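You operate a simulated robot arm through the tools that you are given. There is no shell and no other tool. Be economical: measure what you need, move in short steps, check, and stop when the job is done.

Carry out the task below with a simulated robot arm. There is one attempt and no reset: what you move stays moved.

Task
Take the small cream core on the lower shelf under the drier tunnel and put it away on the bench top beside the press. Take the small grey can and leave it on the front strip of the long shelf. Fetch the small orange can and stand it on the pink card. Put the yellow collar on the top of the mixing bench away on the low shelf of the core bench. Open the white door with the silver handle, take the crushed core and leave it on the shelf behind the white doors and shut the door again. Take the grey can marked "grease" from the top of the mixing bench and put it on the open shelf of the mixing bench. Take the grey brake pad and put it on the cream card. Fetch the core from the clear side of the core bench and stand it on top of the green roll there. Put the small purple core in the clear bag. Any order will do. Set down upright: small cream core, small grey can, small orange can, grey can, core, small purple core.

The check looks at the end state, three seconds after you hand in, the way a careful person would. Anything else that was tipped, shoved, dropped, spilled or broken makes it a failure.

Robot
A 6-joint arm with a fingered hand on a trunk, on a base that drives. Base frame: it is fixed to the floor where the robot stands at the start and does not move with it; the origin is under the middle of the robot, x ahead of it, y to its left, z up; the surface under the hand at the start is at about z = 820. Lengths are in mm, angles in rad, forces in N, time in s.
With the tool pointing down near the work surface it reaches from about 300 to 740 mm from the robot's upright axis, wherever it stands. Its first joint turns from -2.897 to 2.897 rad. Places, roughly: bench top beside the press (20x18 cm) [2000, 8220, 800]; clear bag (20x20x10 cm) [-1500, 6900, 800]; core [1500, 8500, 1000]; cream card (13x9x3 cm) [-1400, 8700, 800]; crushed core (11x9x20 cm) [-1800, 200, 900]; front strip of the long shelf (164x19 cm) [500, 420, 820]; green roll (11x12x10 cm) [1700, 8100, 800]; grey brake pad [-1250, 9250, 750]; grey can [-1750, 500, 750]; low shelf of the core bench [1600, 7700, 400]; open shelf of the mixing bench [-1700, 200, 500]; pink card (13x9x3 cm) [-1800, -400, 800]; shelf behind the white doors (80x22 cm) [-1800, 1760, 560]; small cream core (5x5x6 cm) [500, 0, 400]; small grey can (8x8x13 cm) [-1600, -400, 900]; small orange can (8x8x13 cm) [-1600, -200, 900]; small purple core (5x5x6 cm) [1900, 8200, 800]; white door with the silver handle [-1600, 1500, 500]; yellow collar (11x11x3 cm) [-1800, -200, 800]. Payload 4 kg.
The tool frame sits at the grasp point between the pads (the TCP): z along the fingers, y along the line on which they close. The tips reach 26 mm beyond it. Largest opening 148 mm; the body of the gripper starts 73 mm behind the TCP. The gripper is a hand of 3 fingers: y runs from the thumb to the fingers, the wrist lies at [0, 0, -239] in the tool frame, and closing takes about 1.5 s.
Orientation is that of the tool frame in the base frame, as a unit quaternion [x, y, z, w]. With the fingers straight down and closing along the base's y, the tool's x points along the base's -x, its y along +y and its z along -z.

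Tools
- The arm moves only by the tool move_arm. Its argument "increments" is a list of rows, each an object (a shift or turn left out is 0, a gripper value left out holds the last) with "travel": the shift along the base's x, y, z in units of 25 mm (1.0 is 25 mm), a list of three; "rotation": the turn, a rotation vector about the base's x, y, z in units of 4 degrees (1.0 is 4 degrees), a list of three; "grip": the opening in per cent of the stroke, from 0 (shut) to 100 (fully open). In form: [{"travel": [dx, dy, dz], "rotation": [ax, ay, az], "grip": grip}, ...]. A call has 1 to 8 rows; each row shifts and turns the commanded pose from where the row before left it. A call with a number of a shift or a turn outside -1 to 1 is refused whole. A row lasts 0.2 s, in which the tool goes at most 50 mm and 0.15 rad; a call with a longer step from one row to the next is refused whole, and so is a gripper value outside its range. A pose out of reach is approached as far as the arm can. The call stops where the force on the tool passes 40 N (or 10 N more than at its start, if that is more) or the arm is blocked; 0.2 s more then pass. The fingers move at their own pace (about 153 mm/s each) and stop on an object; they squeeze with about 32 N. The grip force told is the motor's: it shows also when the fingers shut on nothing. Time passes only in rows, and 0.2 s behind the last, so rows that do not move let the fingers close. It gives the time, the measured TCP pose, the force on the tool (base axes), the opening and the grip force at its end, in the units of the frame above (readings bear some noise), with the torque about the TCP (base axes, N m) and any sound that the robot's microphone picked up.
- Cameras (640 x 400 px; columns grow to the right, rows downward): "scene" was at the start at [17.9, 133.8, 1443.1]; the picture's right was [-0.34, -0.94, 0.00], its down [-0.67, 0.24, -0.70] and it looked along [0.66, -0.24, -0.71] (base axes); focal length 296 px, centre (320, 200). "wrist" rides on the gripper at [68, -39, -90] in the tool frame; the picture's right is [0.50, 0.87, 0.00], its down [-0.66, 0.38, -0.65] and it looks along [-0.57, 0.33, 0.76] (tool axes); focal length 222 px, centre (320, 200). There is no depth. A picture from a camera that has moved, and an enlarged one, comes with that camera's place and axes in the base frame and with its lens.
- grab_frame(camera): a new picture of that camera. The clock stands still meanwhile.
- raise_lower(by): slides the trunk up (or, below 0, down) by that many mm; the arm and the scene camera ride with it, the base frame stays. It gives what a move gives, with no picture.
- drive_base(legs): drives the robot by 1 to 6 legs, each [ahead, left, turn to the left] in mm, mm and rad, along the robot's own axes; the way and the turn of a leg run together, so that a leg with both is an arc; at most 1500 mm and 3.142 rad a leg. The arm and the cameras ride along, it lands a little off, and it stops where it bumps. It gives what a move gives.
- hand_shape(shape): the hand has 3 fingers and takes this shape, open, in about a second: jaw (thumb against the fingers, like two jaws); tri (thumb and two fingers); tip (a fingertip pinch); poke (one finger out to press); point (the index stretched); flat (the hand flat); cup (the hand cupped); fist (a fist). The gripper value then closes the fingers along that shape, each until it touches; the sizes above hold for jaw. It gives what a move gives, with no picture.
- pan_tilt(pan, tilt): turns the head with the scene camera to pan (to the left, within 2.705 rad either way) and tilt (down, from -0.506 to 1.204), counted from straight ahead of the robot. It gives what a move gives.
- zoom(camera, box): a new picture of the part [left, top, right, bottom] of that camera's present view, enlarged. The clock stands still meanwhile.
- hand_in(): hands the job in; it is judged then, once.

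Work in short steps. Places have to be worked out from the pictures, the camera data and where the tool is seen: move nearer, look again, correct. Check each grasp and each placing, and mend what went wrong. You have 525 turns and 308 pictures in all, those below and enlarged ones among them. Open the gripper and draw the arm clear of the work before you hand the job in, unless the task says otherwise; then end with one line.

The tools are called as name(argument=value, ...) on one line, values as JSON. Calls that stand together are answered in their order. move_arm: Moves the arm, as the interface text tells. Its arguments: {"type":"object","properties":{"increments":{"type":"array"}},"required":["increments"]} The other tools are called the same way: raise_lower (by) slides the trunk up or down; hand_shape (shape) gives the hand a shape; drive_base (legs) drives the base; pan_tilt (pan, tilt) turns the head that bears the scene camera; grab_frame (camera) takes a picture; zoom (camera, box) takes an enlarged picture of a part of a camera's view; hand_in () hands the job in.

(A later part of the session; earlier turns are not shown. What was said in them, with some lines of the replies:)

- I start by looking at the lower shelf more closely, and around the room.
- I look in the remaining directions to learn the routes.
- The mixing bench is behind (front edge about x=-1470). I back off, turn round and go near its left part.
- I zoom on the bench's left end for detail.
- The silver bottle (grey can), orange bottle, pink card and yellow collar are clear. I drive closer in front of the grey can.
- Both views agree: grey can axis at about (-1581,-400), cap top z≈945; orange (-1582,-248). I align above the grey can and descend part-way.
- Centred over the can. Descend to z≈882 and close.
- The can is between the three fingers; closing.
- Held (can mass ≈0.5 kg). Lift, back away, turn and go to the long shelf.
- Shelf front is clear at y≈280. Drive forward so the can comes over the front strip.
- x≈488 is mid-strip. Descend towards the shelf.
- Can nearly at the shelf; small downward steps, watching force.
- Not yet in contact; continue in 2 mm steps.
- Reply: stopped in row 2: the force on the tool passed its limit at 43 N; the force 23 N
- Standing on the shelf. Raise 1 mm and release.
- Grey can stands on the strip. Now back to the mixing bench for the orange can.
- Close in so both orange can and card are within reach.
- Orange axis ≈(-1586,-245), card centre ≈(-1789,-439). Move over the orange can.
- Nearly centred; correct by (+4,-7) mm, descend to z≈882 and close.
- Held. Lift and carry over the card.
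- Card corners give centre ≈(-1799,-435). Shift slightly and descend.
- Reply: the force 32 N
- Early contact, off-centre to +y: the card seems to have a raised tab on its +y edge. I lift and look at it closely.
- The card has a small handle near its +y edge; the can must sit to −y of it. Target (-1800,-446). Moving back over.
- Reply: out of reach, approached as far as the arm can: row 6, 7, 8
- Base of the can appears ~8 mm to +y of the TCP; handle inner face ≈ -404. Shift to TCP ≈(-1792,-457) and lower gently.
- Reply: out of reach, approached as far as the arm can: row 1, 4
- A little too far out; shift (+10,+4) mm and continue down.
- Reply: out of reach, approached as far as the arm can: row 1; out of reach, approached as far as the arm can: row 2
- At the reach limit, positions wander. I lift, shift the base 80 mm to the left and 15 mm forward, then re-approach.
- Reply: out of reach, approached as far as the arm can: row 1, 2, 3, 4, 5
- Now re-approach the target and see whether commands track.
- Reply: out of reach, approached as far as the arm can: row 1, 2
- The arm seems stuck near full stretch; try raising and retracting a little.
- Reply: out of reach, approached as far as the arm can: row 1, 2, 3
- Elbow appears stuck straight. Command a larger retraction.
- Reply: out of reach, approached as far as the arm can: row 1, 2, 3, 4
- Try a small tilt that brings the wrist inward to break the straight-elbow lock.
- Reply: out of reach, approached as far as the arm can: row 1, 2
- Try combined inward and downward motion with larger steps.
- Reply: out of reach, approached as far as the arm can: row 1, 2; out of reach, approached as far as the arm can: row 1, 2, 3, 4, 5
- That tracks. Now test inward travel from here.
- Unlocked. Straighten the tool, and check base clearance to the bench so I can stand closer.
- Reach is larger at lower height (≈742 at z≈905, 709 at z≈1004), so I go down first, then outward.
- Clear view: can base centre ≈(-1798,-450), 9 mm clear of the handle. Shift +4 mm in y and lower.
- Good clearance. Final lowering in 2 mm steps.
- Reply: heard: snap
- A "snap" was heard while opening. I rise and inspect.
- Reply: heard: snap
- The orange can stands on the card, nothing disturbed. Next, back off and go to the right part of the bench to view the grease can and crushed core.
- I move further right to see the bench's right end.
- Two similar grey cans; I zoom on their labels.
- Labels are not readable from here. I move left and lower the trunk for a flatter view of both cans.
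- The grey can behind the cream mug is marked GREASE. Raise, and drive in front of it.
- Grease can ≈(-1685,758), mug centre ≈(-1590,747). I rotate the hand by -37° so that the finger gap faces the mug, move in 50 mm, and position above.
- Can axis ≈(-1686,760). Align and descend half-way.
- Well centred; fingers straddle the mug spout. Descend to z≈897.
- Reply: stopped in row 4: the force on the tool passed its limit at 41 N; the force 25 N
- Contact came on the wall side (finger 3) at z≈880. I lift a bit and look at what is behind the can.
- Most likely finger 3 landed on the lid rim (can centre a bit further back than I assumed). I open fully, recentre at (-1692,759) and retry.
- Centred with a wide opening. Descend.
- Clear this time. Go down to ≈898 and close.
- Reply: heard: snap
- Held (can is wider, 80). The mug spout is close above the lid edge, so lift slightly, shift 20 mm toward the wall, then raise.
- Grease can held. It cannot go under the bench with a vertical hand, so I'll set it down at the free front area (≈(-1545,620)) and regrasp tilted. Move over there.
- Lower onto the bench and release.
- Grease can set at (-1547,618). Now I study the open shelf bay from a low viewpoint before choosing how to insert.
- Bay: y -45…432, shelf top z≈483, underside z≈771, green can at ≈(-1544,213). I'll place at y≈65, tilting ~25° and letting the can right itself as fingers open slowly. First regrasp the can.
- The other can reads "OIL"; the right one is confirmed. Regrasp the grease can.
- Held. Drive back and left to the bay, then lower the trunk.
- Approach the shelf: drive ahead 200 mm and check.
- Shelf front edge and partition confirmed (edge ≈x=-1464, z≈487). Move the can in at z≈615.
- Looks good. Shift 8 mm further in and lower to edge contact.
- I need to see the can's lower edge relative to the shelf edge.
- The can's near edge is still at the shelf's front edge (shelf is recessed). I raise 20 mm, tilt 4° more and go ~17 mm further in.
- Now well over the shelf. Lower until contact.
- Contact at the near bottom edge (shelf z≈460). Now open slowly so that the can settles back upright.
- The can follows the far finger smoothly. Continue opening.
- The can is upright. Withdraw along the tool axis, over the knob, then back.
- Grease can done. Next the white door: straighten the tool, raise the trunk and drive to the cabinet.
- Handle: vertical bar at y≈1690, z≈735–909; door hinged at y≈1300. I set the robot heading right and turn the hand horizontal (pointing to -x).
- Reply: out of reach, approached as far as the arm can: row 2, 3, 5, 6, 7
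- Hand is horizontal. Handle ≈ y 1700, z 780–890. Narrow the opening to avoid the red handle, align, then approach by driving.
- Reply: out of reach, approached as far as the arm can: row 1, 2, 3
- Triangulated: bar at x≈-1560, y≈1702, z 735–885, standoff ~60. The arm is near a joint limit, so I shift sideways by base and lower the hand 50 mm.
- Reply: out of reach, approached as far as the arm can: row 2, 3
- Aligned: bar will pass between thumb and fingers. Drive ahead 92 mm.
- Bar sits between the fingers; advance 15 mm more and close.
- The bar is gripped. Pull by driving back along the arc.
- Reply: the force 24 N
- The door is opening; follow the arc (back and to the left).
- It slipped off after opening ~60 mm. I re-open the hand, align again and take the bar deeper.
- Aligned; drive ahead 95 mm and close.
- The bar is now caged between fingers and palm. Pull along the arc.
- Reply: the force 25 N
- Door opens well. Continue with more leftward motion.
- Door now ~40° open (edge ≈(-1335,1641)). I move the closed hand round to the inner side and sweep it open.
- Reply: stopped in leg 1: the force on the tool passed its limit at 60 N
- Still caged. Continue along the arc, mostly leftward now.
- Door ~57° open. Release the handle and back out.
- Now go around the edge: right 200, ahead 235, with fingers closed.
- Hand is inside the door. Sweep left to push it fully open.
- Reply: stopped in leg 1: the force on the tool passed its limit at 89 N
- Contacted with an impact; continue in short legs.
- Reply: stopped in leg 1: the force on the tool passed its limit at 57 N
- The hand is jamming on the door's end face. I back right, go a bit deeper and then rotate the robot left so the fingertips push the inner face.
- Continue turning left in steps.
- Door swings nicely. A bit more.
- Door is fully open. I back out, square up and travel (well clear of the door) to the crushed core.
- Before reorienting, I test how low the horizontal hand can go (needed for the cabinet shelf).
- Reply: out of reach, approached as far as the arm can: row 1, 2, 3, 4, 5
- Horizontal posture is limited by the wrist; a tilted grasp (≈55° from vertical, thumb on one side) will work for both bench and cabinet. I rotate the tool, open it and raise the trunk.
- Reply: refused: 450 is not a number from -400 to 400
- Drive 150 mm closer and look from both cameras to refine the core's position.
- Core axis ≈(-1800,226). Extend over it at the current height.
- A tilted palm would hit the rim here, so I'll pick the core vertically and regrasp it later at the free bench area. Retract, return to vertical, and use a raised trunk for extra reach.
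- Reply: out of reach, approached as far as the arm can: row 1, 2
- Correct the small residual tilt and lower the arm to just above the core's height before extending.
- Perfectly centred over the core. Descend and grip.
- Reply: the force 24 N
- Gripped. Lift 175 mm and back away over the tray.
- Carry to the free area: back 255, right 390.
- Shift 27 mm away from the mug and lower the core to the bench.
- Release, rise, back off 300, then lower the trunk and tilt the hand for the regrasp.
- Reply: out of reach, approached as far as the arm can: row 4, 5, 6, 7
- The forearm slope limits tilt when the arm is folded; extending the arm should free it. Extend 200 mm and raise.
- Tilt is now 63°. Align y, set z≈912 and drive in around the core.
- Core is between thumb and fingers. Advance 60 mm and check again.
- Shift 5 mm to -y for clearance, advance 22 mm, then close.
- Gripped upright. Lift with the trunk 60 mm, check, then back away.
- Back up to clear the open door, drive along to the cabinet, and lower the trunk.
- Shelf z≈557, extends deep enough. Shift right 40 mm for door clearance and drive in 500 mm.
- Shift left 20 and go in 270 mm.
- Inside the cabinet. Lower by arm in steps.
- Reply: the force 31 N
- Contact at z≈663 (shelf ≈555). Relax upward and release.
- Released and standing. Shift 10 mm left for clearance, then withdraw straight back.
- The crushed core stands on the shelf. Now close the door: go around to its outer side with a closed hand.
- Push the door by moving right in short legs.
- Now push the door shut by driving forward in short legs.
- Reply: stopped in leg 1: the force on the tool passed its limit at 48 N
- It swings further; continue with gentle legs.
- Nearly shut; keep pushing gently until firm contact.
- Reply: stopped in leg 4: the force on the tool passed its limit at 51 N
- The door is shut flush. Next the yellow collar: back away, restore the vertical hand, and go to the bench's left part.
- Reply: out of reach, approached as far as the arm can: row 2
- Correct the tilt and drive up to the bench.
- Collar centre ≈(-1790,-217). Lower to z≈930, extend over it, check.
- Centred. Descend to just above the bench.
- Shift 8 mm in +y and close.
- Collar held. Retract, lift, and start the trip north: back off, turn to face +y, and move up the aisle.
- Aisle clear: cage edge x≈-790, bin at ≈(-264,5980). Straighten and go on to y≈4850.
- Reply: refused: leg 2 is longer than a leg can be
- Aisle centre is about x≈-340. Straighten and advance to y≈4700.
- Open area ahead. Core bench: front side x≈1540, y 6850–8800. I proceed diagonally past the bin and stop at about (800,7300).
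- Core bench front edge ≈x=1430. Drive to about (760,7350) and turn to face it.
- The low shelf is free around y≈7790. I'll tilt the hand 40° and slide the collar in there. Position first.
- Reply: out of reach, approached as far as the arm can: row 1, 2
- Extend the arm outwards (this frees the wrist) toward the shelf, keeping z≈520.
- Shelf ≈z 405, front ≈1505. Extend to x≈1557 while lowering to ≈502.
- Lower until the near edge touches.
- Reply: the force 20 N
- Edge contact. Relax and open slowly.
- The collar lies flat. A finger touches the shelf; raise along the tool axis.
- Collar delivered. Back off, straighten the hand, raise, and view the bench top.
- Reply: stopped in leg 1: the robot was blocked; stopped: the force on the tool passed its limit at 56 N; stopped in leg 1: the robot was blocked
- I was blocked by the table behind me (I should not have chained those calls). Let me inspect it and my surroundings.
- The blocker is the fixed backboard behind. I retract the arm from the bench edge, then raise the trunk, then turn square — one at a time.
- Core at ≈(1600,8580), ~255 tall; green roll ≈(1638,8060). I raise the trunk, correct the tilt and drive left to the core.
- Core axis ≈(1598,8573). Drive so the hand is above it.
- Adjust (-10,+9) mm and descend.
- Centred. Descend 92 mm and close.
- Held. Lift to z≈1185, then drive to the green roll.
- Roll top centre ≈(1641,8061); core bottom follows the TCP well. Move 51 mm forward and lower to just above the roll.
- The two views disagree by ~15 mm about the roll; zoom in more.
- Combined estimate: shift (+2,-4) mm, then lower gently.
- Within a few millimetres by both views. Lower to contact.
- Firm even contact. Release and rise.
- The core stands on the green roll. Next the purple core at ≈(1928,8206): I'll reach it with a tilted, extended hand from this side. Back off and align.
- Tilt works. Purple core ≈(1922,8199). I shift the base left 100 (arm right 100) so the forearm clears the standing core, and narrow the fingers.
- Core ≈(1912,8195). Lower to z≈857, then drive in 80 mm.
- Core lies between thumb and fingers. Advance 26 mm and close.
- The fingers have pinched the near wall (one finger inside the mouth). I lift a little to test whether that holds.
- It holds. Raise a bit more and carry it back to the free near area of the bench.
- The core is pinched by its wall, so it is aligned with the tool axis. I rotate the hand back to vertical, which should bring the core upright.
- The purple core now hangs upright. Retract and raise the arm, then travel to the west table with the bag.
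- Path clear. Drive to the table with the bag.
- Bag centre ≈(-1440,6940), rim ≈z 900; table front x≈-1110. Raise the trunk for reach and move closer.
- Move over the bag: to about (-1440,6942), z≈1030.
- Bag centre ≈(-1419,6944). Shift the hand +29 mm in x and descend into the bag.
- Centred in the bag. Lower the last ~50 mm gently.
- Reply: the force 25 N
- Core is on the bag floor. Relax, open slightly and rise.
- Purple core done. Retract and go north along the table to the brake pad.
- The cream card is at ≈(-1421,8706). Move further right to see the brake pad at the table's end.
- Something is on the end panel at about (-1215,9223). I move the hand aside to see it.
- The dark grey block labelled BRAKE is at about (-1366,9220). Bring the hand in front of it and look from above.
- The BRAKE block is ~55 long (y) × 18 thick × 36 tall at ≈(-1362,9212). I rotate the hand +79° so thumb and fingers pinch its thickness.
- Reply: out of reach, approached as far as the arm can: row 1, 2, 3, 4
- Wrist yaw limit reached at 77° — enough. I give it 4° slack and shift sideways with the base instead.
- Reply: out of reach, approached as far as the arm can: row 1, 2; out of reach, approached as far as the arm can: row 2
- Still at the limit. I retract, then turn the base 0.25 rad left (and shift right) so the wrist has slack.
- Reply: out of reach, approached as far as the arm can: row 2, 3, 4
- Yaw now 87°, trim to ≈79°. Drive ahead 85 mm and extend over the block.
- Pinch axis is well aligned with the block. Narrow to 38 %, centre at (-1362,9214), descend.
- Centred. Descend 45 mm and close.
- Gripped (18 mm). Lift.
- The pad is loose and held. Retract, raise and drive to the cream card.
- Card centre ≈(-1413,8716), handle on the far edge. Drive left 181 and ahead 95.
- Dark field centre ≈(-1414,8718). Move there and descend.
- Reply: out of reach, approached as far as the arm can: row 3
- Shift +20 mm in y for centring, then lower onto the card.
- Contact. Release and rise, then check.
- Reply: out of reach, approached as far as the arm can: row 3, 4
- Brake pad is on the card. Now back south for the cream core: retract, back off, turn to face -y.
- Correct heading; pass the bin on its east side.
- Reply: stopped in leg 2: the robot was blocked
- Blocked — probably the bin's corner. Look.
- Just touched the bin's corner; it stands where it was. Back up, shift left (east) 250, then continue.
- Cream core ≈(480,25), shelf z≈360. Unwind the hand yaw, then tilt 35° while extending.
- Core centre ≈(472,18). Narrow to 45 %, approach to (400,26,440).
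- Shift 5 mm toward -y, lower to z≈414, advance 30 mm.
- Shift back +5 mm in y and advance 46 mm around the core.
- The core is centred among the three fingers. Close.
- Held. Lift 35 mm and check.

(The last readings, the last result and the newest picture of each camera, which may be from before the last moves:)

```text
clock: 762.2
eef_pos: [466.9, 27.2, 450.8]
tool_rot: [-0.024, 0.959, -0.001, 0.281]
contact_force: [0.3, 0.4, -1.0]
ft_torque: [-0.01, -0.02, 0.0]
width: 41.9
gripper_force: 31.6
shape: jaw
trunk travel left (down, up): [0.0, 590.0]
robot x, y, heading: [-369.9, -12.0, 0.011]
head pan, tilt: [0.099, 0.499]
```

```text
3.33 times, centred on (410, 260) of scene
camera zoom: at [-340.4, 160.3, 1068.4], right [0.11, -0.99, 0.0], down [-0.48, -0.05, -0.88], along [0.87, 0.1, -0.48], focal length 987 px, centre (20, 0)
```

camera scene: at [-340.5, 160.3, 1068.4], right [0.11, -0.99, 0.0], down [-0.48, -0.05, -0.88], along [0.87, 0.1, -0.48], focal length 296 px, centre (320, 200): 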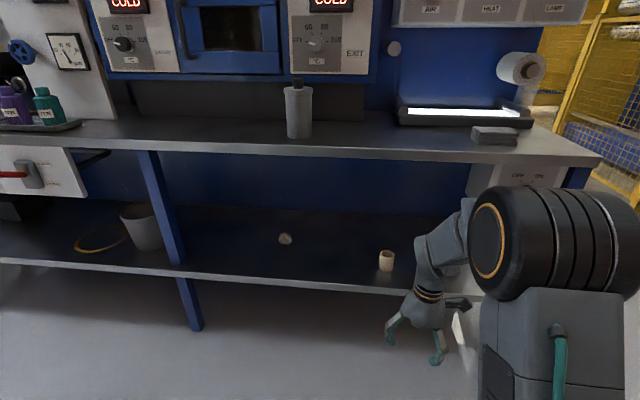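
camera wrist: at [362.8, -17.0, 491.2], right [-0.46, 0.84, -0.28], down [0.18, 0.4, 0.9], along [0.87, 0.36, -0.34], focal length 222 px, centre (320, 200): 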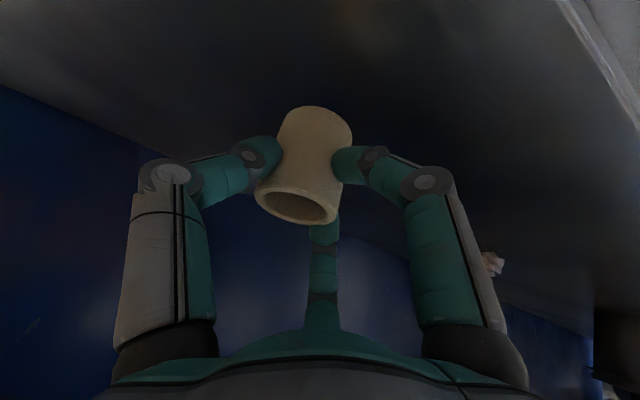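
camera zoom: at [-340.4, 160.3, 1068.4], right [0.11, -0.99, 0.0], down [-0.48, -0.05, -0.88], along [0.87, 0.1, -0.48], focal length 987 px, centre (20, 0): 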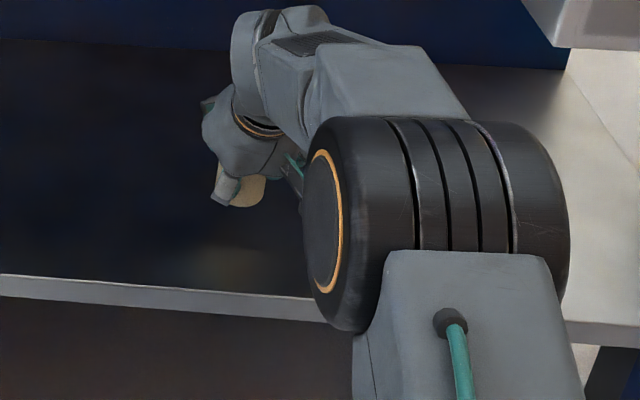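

The core is upright in the hand. Back out, raise the trunk, and start the trip north.

drive_base(legs=[[-250, 0, 0]])

raise_lower(by=400)

drive_base(legs=[[0, 0, 1.56]])

```text
clock: 764.0
eef_pos: [214.6, 24.5, 450.4]
tool_rot: [-0.024, 0.959, 0.0, 0.281]
contact_force: [-1.2, -0.1, 0.0]
ft_torque: [-0.01, -0.02, -0.02]
width: 42.3
gripper_force: 31.6
shape: jaw
trunk travel left (down, up): [0.0, 590.0]
robot x, y, heading: [-620.6, -12.4, 0.014]
head pan, tilt: [0.099, 0.499]
```

```text
clock: 767.9
eef_pos: [215.6, 25.2, 850.9]
tool_rot: [-0.024, 0.96, -0.001, 0.281]
contact_force: [-0.6, -0.2, -0.9]
ft_torque: [-0.01, 0.02, 0.0]
width: 42.0
gripper_force: 31.7
shape: jaw
trunk travel left (down, up): [-400.0, 190.0]
robot x, y, heading: [-624.6, -16.0, 0.012]
head pan, tilt: [0.099, 0.499]
```

```text
clock: 772.1
eef_pos: [-658.3, 823.4, 852.4]
tool_rot: [0.694, -0.663, -0.197, -0.199]
contact_force: [0.1, 0.2, -0.9]
ft_torque: [-0.01, -0.02, -0.04]
width: 41.6
gripper_force: 32.0
shape: jaw
trunk travel left (down, up): [-400.0, 190.0]
robot x, y, heading: [-623.5, -9.3, 1.576]
head pan, tilt: [0.099, 0.499]
```

drive_base(legs=[[1200, -265, 0], [1400, 0, 0]])

```text
clock: 784.7
eef_pos: [-383.5, 3382.5, 851.4]
tool_rot: [0.694, -0.663, -0.198, -0.199]
contact_force: [0.3, 0.0, 1.0]
ft_torque: [-0.04, -0.03, 0.0]
width: 41.5
gripper_force: 32.0
shape: jaw
trunk travel left (down, up): [-400.0, 190.0]
robot x, y, heading: [-346.8, 2543.6, 1.575]
head pan, tilt: [0.099, 0.499]
```

drive_base(legs=[[1500, 0, 0], [560, 0, 0]])

```text
clock: 795.1
eef_pos: [-448.0, 5470.3, 851.3]
tool_rot: [0.701, -0.656, -0.199, -0.197]
contact_force: [0.8, -0.1, -1.2]
ft_torque: [-0.02, -0.03, -0.01]
width: 41.7
gripper_force: 31.9
shape: jaw
trunk travel left (down, up): [-400.0, 190.0]
robot x, y, heading: [-399.6, 4632.6, 1.595]
head pan, tilt: [0.099, 0.499]
```

drive_base(legs=[[0, 0, -0.024], [848, -600, 0]])

drive_base(legs=[[920, -400, 0]])

```text
clock: 800.9
eef_pos: [149.0, 6340.1, 851.4]
tool_rot: [0.703, -0.653, -0.201, -0.197]
contact_force: [0.6, 0.0, -1.1]
ft_torque: [0.04, 0.01, 0.02]
width: 41.6
gripper_force: 31.7
shape: jaw
trunk travel left (down, up): [-400.0, 190.0]
robot x, y, heading: [206.0, 5501.5, 1.605]
head pan, tilt: [0.099, 0.499]
```

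```text
clock: 805.9
eef_pos: [516.4, 7240.9, 851.1]
tool_rot: [0.7, -0.657, -0.199, -0.197]
contact_force: [0.2, -1.1, -0.3]
ft_torque: [0.0, 0.0, 0.0]
width: 41.5
gripper_force: 32.1
shape: jaw
trunk travel left (down, up): [-400.0, 190.0]
robot x, y, heading: [567.8, 6404.1, 1.592]
head pan, tilt: [0.099, 0.499]
```

I shorten the arm (up and back) before turning, so that the hand clears the bench.

move_arm(increments=[{"travel": [0, -0.5, 1]}, {"travel": [0, -0.5, 1]}, {"travel": [0, -0.8, 1]}, {"travel": [0, -1, 1]}, {"travel": [0, -1, 1]}, {"travel": [0, -1, 1]}, {"travel": [0, -1, 1]}, {"travel": [0, -1, 1]}])

move_arm(increments=[{"travel": [0, -1, 0.6]}, {"travel": [0, -1, 0.6]}, {"travel": [0, -1, 0.4]}, {"travel": [0, -1, 0]}, {"travel": [0, -1, 0]}, {"travel": [0, -1, 0]}])

```text
clock: 807.7
eef_pos: [517.1, 7067.1, 1054.3]
tool_rot: [0.7, -0.658, -0.198, -0.197]
contact_force: [-0.7, -0.2, -0.5]
ft_torque: [-0.01, 0.02, -0.01]
width: 41.3
gripper_force: 32.1
shape: jaw
trunk travel left (down, up): [-400.0, 190.0]
robot x, y, heading: [566.9, 6401.7, 1.593]
head pan, tilt: [0.099, 0.499]
```

```text
clock: 809.1
eef_pos: [517.2, 6917.3, 1093.3]
tool_rot: [0.7, -0.657, -0.199, -0.198]
contact_force: [-0.2, -0.8, -1.1]
ft_torque: [-0.01, 0.0, 0.01]
width: 41.1
gripper_force: 32.3
shape: jaw
trunk travel left (down, up): [-400.0, 190.0]
robot x, y, heading: [566.3, 6403.6, 1.589]
head pan, tilt: [0.099, 0.499]
```

drive_base(legs=[[450, -270, 0], [0, 0, -1.589]])

drive_base(legs=[[0, 700, 0], [0, 650, 0]])

pan_tilt(pan=0.3, tilt=0.6)

grab_frame(camera="scene")

```text
clock: 815.9
eef_pos: [1336.8, 6895.9, 1093.5]
tool_rot: [-0.029, 0.96, 0.001, 0.28]
contact_force: [-0.5, -0.7, -1.4]
ft_torque: [0.0, 0.0, 0.01]
width: 41.1
gripper_force: 32.2
shape: jaw
trunk travel left (down, up): [-400.0, 190.0]
robot x, y, heading: [822.1, 6850.2, 0.021]
head pan, tilt: [0.099, 0.499]
```

```text
clock: 822.9
eef_pos: [1333.0, 8212.9, 1092.6]
tool_rot: [-0.01, 0.96, -0.005, 0.28]
contact_force: [0.1, 0.2, 0.1]
ft_torque: [-0.02, 0.0, -0.02]
width: 40.6
gripper_force: 32.0
shape: jaw
trunk travel left (down, up): [-400.0, 190.0]
robot x, y, heading: [819.0, 8187.4, -0.015]
head pan, tilt: [0.099, 0.499]
```

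```text
clock: 823.7
eef_pos: [1332.6, 8212.8, 1093.1]
tool_rot: [-0.011, 0.96, -0.005, 0.28]
contact_force: [0.0, 0.9, 0.2]
ft_torque: [0.02, 0.0, 0.01]
width: 41.0
gripper_force: 32.0
shape: jaw
trunk travel left (down, up): [-400.0, 190.0]
robot x, y, heading: [813.8, 8185.9, -0.019]
head pan, tilt: [0.3, 0.6]
```

```text
57 pictures are left
camera scene: at [845.5, 8373.4, 1459.4], right [0.28, -0.96, 0.0], down [-0.54, -0.16, -0.83], along [0.79, 0.23, -0.56], focal length 296 px, centre (320, 200)
```

scene: 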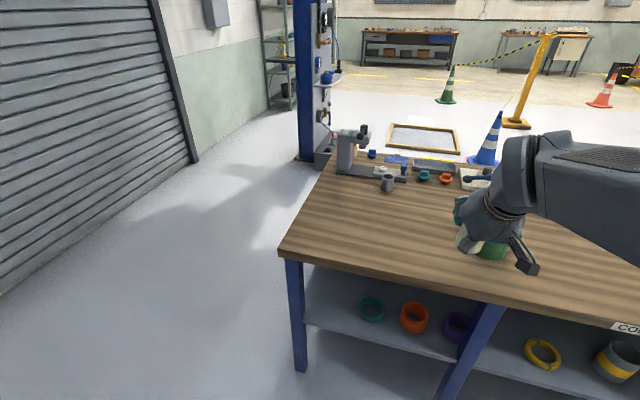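

Everything as expected. Align the base, extend the arm at safe height.

drive_base(legs=[[0, 30, 0.017]])

move_arm(increments=[{"travel": [1, 0, -0.5]}, {"travel": [1, 0, -0.5]}, {"travel": [1, 0, -0.5]}, {"travel": [1, 0, -0.5]}, {"travel": [1, 0, -0.5]}, {"travel": [1, 0, -0.5]}, {"travel": [1, 0, -0.5]}, {"travel": [1, 0, -0.5]}])

move_arm(increments=[{"travel": [1, 0, -0.6]}, {"travel": [1, 0, -0.6]}, {"travel": [1, 0, -0.6]}, {"travel": [0.6, 0, -0.6]}, {}])

drive_base(legs=[[200, 0, 0]])

grab_frame(camera="scene")

grab_frame(camera="wrist")

```text
clock: 824.5
eef_pos: [1332.4, 8252.4, 1092.5]
tool_rot: [-0.018, 0.96, -0.003, 0.28]
contact_force: [-0.3, 0.7, -0.9]
ft_torque: [-0.02, 0.01, 0.03]
width: 40.5
gripper_force: 32.2
shape: jaw
trunk travel left (down, up): [-400.0, 190.0]
robot x, y, heading: [814.7, 8211.1, -0.0]
head pan, tilt: [0.3, 0.6]
```

```text
clock: 826.3
eef_pos: [1534.5, 8255.1, 991.6]
tool_rot: [-0.018, 0.96, -0.003, 0.28]
contact_force: [0.2, -0.4, -0.5]
ft_torque: [0.02, 0.02, -0.02]
width: 40.6
gripper_force: 32.4
shape: jaw
trunk travel left (down, up): [-400.0, 190.0]
robot x, y, heading: [815.1, 8218.4, -0.008]
head pan, tilt: [0.3, 0.6]
```

```text
clock: 827.5
eef_pos: [1623.7, 8251.6, 933.7]
tool_rot: [-0.018, 0.96, -0.002, 0.281]
contact_force: [1.2, -0.6, -0.9]
ft_torque: [0.02, 0.05, 0.01]
width: 40.7
gripper_force: 31.9
shape: jaw
trunk travel left (down, up): [-400.0, 190.0]
robot x, y, heading: [816.7, 8219.2, -0.001]
head pan, tilt: [0.3, 0.6]
```

```text
clock: 829.1
eef_pos: [1820.8, 8250.2, 933.4]
tool_rot: [-0.017, 0.96, -0.003, 0.281]
contact_force: [-0.1, 0.7, -1.1]
ft_torque: [0.0, -0.01, 0.0]
width: 40.8
gripper_force: 32.3
shape: jaw
trunk travel left (down, up): [-400.0, 190.0]
robot x, y, heading: [1015.4, 8214.0, -0.004]
head pan, tilt: [0.3, 0.6]
```

```text
56 pictures are left
camera scene: at [1040.6, 8403.7, 1459.4], right [0.29, -0.96, 0.0], down [-0.54, -0.16, -0.83], along [0.79, 0.24, -0.56], focal length 296 px, centre (320, 200)
```

scene: 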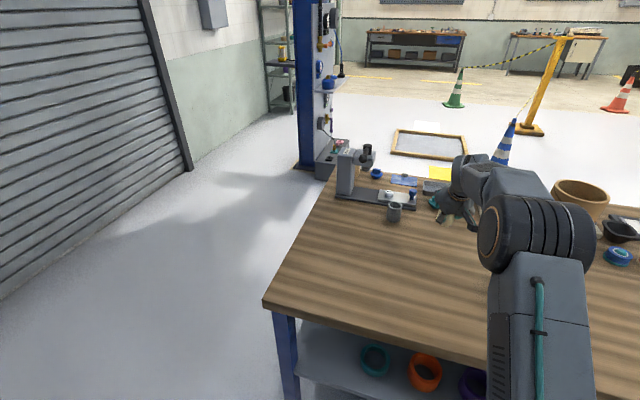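

```text
55 pictures are left
camera wrist: at [1716.6, 8207.6, 973.5], right [-0.45, 0.85, -0.28], down [0.19, 0.4, 0.9], along [0.87, 0.35, -0.34], focal length 222 px, centre (320, 200)
```

wrist: 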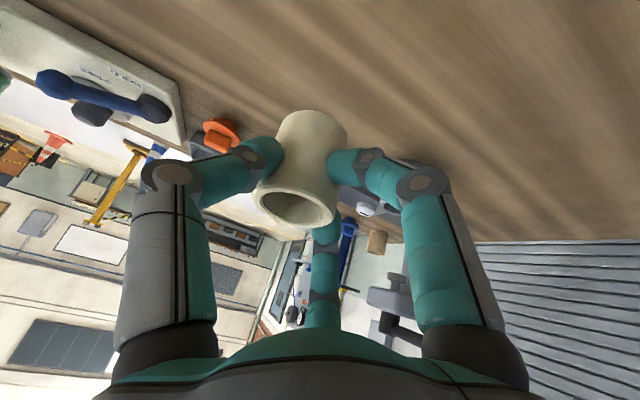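

Advance 75 mm with the base, then 45 mm by arm, and lower to z≈875.

drive_base(legs=[[75, 0, 0]])

move_arm(increments=[{"travel": [0.6, -0.2, -0.6]}, {"travel": [0.6, -0.2, -0.6]}, {"travel": [0.6, -0.1, -0.6]}, {"travel": [0, 0, -0.4]}, {}])

grab_frame(camera="wrist")

zoom(camera="scene", box=[320, 120, 560, 270])

```text
clock: 830.1
eef_pos: [1896.1, 8249.4, 933.2]
tool_rot: [-0.016, 0.96, -0.003, 0.281]
contact_force: [-0.6, -0.3, -0.8]
ft_torque: [-0.03, 0.0, 0.02]
width: 40.8
gripper_force: 31.7
shape: jaw
trunk travel left (down, up): [-400.0, 190.0]
robot x, y, heading: [1092.1, 8215.6, -0.006]
head pan, tilt: [0.3, 0.6]
```

```text
clock: 831.3
eef_pos: [1942.3, 8237.2, 878.5]
tool_rot: [-0.016, 0.96, -0.003, 0.28]
contact_force: [-0.4, 0.1, -0.5]
ft_torque: [0.0, 0.0, 0.01]
width: 40.7
gripper_force: 32.2
shape: jaw
trunk travel left (down, up): [-400.0, 190.0]
robot x, y, heading: [1091.1, 8214.6, -0.005]
head pan, tilt: [0.3, 0.6]
```

```text
54 pictures are left
camera wrist: at [1838.2, 8194.5, 918.5], right [-0.45, 0.85, -0.28], down [0.19, 0.4, 0.9], along [0.87, 0.35, -0.34], focal length 222 px, centre (320, 200)
```

wrist: 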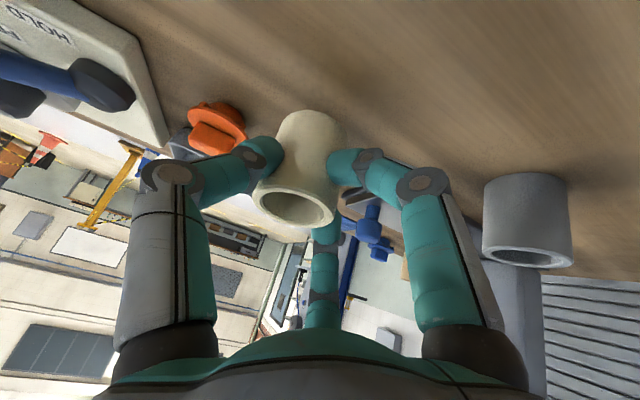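

```text
2.67 times, centred on (440, 195) of scene
camera zoom: at [1117.0, 8403.4, 1459.4], right [0.29, -0.96, 0.0], down [-0.54, -0.16, -0.82], along [0.79, 0.24, -0.57], focal length 790 px, centre (0, 213)
```

zoom: 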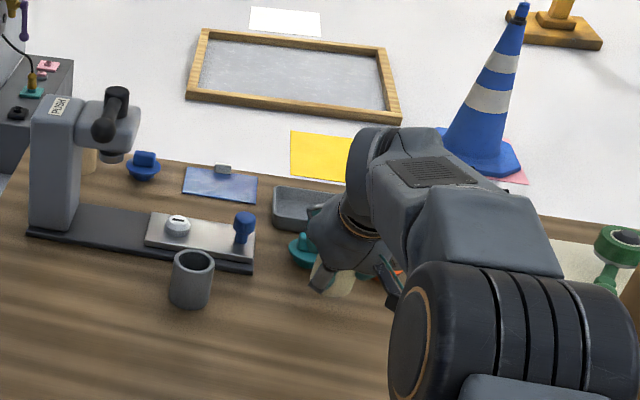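

Position good (core ≈(1953,8225)); clear of neighbours. Lower to contact.

move_arm(increments=[{"travel": [0, 0, -0.4]}, {"travel": [0, 0, -0.2]}, {}])

move_arm(increments=[{"travel": [0, 0, -0.1]}, {"travel": [0, 0, -0.1]}, {}])

move_arm(increments=[{"travel": [0, 0, -0.08]}, {"travel": [0, 0, -0.08]}, {}])

```text
clock: 832.1
eef_pos: [1943.2, 8237.6, 864.1]
tool_rot: [-0.017, 0.96, -0.003, 0.28]
contact_force: [-0.2, -0.2, -0.4]
ft_torque: [0.0, -0.01, -0.01]
width: 40.5
gripper_force: 31.8
shape: jaw
trunk travel left (down, up): [-400.0, 190.0]
robot x, y, heading: [1092.1, 8216.8, -0.01]
head pan, tilt: [0.3, 0.6]
```

```text
clock: 832.9
eef_pos: [1943.2, 8236.8, 858.4]
tool_rot: [-0.017, 0.96, -0.003, 0.281]
contact_force: [0.1, -0.6, 0.3]
ft_torque: [0.0, 0.0, 0.01]
width: 40.6
gripper_force: 32.0
shape: jaw
trunk travel left (down, up): [-400.0, 190.0]
robot x, y, heading: [1089.7, 8216.4, -0.003]
head pan, tilt: [0.3, 0.6]
```

```text
clock: 833.7
eef_pos: [1942.2, 8236.3, 856.9]
tool_rot: [-0.016, 0.96, -0.003, 0.281]
contact_force: [0.2, 0.3, 7.2]
ft_torque: [-0.04, -0.04, -0.01]
width: 40.3
gripper_force: 32.1
shape: jaw
trunk travel left (down, up): [-400.0, 190.0]
robot x, y, heading: [1090.6, 8213.9, -0.01]
head pan, tilt: [0.3, 0.6]
```

Contact. Release slowly.

move_arm(increments=[{"travel": [0, 0, -0.04]}, {"grip": 29}, {"grip": 31}, {"grip": 34}, {"grip": 38}, {"grip": 42}, {"grip": 46}, {}])

grab_frame(camera="wrist")

```text
clock: 835.5
eef_pos: [1940.7, 8236.7, 854.1]
tool_rot: [-0.017, 0.959, -0.003, 0.281]
contact_force: [1.0, -0.1, -0.3]
ft_torque: [-0.01, -0.05, -0.02]
width: 67.7
gripper_force: 0.0
shape: jaw
trunk travel left (down, up): [-400.0, 190.0]
robot x, y, heading: [1087.3, 8216.4, -0.002]
head pan, tilt: [0.3, 0.6]
```

```text
52 pictures are left
camera wrist: at [1837.6, 8194.8, 893.7], right [-0.45, 0.85, -0.28], down [0.19, 0.4, 0.9], along [0.87, 0.35, -0.34], focal length 222 px, centre (320, 200)
```

wrist: 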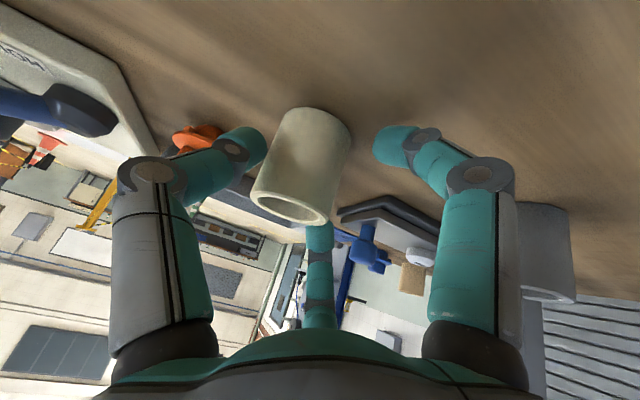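

Standing free and upright. Withdraw exactly along the tool axis.

move_arm(increments=[{"travel": [-0.3, 0, 0.47]}, {"travel": [-0.6, 0, 0.93]}, {"travel": [-0.6, 0, 0.93]}, {"travel": [-0.6, 0, 0.93]}, {"travel": [-0.6, 0, 0.93]}, {"travel": [-0.6, 0, 0.5]}])

grab_frame(camera="wrist")

```text
clock: 836.9
eef_pos: [1858.2, 8234.9, 970.9]
tool_rot: [-0.016, 0.96, -0.004, 0.28]
contact_force: [0.0, 0.6, -0.2]
ft_torque: [-0.02, -0.01, 0.0]
width: 67.7
gripper_force: 0.2
shape: jaw
trunk travel left (down, up): [-400.0, 190.0]
robot x, y, heading: [1089.5, 8214.4, -0.004]
head pan, tilt: [0.3, 0.6]
```

```text
51 pictures are left
camera wrist: at [1753.6, 8193.8, 1010.7], right [-0.45, 0.85, -0.28], down [0.19, 0.4, 0.9], along [0.87, 0.35, -0.34], focal length 222 px, centre (320, 200)
```

wrist: 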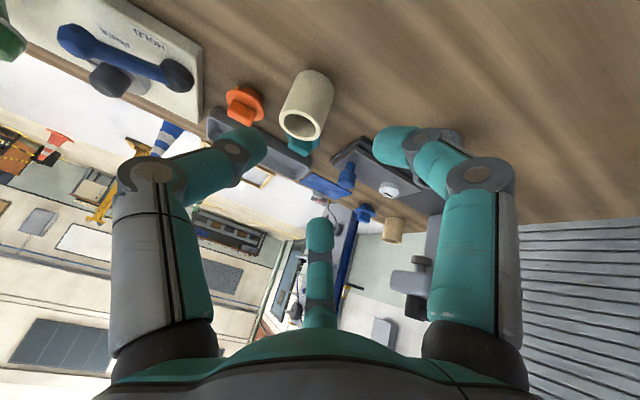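

Cream core stands at ≈(1963,8226). Retreat and check the whole bench.

drive_base(legs=[[-260, 0, 0]])

pan_tilt(pan=0.35, tilt=0.6)

grab_frame(camera="scene")

pan_tilt(pan=-0.7, tilt=0.6)

grab_frame(camera="scene")

```text
clock: 838.8
eef_pos: [1602.4, 8237.9, 970.8]
tool_rot: [-0.017, 0.959, -0.002, 0.281]
contact_force: [0.3, 0.6, -0.5]
ft_torque: [-0.02, -0.01, -0.01]
width: 67.6
gripper_force: 0.1
shape: jaw
trunk travel left (down, up): [-400.0, 190.0]
robot x, y, heading: [834.9, 8218.3, -0.007]
head pan, tilt: [0.3, 0.6]
```

```text
clock: 839.4
eef_pos: [1603.3, 8239.4, 970.2]
tool_rot: [-0.017, 0.96, -0.003, 0.281]
contact_force: [0.0, -1.1, -0.8]
ft_torque: [0.01, 0.01, -0.01]
width: 67.8
gripper_force: 0.0
shape: jaw
trunk travel left (down, up): [-400.0, 190.0]
robot x, y, heading: [838.0, 8215.4, -0.006]
head pan, tilt: [0.351, 0.6]
```

```text
50 pictures are left
camera scene: at [859.9, 8408.7, 1459.4], right [0.34, -0.94, 0.0], down [-0.53, -0.19, -0.83], along [0.78, 0.28, -0.56], focal length 296 px, centre (320, 200)
```

scene: 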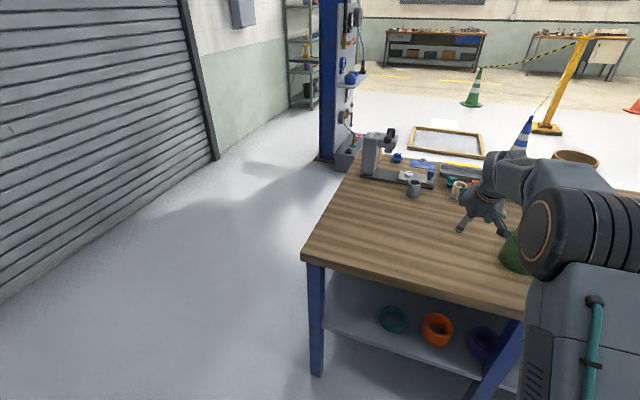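

```text
clock: 840.7
eef_pos: [1603.8, 8237.5, 972.2]
tool_rot: [-0.017, 0.96, -0.002, 0.281]
contact_force: [0.2, 0.7, -0.1]
ft_torque: [0.0, -0.01, 0.02]
width: 67.5
gripper_force: 0.1
shape: jaw
trunk travel left (down, up): [-400.0, 190.0]
robot x, y, heading: [835.7, 8216.4, 0.0]
head pan, tilt: [-0.7, 0.6]
```

```text
49 pictures are left
camera scene: at [844.2, 8321.5, 1459.4], right [-0.65, -0.76, 0.0], down [-0.43, 0.36, -0.83], along [0.63, -0.53, -0.56], focal length 296 px, centre (320, 200)
```

scene: 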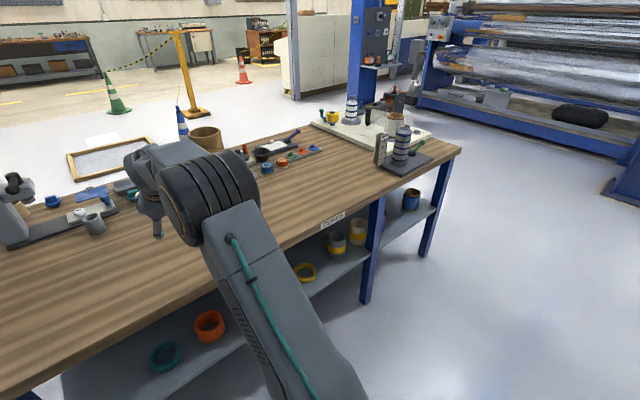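

All good. Retract the arm and move away, then check the table I brushed and the bin.

move_arm(increments=[{"travel": [-1, 0, 0.7]}, {"travel": [-1, 0, 0.7]}, {"travel": [-1, 0, 0.7]}, {"travel": [-1, 0, 0.7]}, {"travel": [-1, 0, 0.7]}, {"travel": [-1, 0, 0.7]}, {"travel": [-1, 0, 0.3]}, {"travel": [-1, 0, 0.3]}])

drive_base(legs=[[0, -1250, 0]])

drive_base(legs=[[-700, 0, 0]])

pan_tilt(pan=1.3, tilt=0.4)

grab_frame(camera="scene")

pan_tilt(pan=-2.2, tilt=0.5)

grab_frame(camera="scene")

```text
clock: 842.5
eef_pos: [1403.4, 8235.9, 1091.7]
tool_rot: [-0.018, 0.96, -0.002, 0.28]
contact_force: [0.2, 0.2, -0.1]
ft_torque: [0.02, 0.04, -0.02]
width: 67.7
gripper_force: 0.0
shape: jaw
trunk travel left (down, up): [-400.0, 190.0]
robot x, y, heading: [832.0, 8217.4, -0.001]
head pan, tilt: [-0.7, 0.6]
```

```text
clock: 848.9
eef_pos: [1386.5, 6960.6, 1090.2]
tool_rot: [-0.007, 0.96, -0.006, 0.281]
contact_force: [-0.1, 0.0, -0.6]
ft_torque: [-0.02, 0.0, 0.02]
width: 67.7
gripper_force: 0.2
shape: jaw
trunk travel left (down, up): [-400.0, 190.0]
robot x, y, heading: [812.5, 6951.6, -0.024]
head pan, tilt: [-0.7, 0.6]
```

```text
clock: 852.7
eef_pos: [682.1, 6975.6, 1091.3]
tool_rot: [-0.006, 0.96, -0.006, 0.282]
contact_force: [-0.8, -0.3, 0.2]
ft_torque: [-0.03, 0.01, -0.01]
width: 67.8
gripper_force: 0.0
shape: jaw
trunk travel left (down, up): [-400.0, 190.0]
robot x, y, heading: [111.1, 6968.8, -0.026]
head pan, tilt: [-0.7, 0.6]
```

```text
clock: 854.7
eef_pos: [681.4, 6975.3, 1091.2]
tool_rot: [-0.006, 0.96, -0.006, 0.28]
contact_force: [0.2, -0.4, -0.4]
ft_torque: [0.01, 0.0, -0.01]
width: 67.9
gripper_force: 0.2
shape: jaw
trunk travel left (down, up): [-400.0, 190.0]
robot x, y, heading: [114.6, 6970.0, -0.031]
head pan, tilt: [1.3, 0.4]
```

```text
48 pictures are left
camera scene: at [86.4, 7221.3, 1477.6], right [0.96, -0.29, 0.0], down [-0.11, -0.37, -0.92], along [0.27, 0.88, -0.39], focal length 296 px, centre (320, 200)
```

scene: 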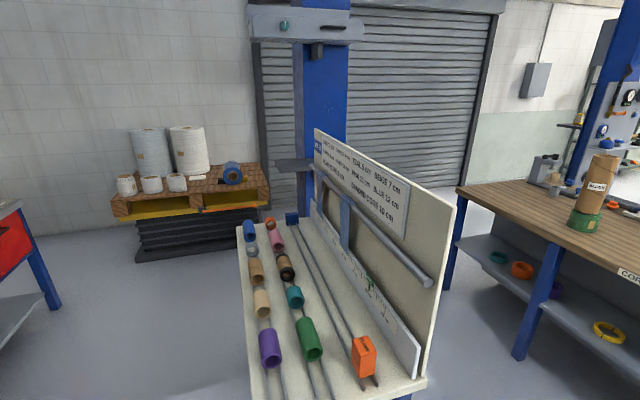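

```text
clock: 857.6
eef_pos: [681.6, 6974.8, 1090.1]
tool_rot: [-0.006, 0.96, -0.006, 0.28]
contact_force: [0.2, 1.0, 0.7]
ft_torque: [0.02, 0.02, 0.02]
width: 68.0
gripper_force: 0.0
shape: jaw
trunk travel left (down, up): [-400.0, 190.0]
robot x, y, heading: [115.0, 6968.9, -0.026]
head pan, tilt: [-2.201, 0.499]
```

```text
47 pictures are left
camera scene: at [3.6, 7060.7, 1468.5], right [-0.79, 0.61, 0.0], down [0.29, 0.38, -0.88], along [-0.54, -0.7, -0.48], focal length 296 px, centre (320, 200)
```

scene: 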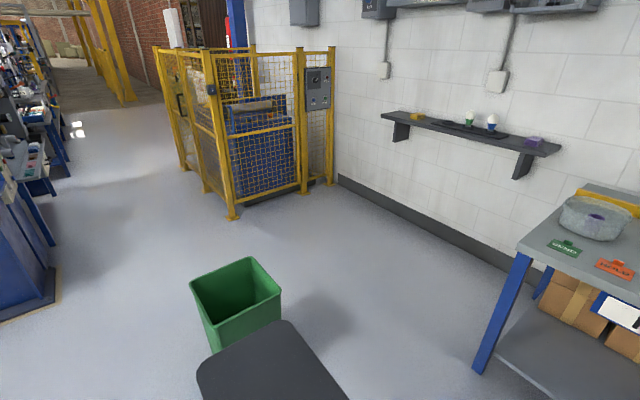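

All in order: core on the roll, collar on the low shelf, rods undisturbed, bin upright, purple core in the bag. Open the gripper fully and hand in.

move_arm(increments=[{"grip": 100}, {}, {}])

hand_in()

```text
clock: 858.4
eef_pos: [683.5, 6974.5, 1090.0]
tool_rot: [-0.006, 0.96, -0.007, 0.281]
contact_force: [0.0, -0.2, -0.2]
ft_torque: [-0.02, -0.05, 0.0]
width: 147.9
gripper_force: 0.0
shape: jaw
trunk travel left (down, up): [-400.0, 190.0]
robot x, y, heading: [116.1, 6969.9, -0.024]
head pan, tilt: [-2.201, 0.499]
```

```text
The job is handed in.
```

All nine items were placed as asked, with the white door shut again, and the job is handed in; along the way the base brushed the green bin and the backboard behind the core bench, and the hand touched the bench's underside, but what I could see afterwards looked undisturbed.
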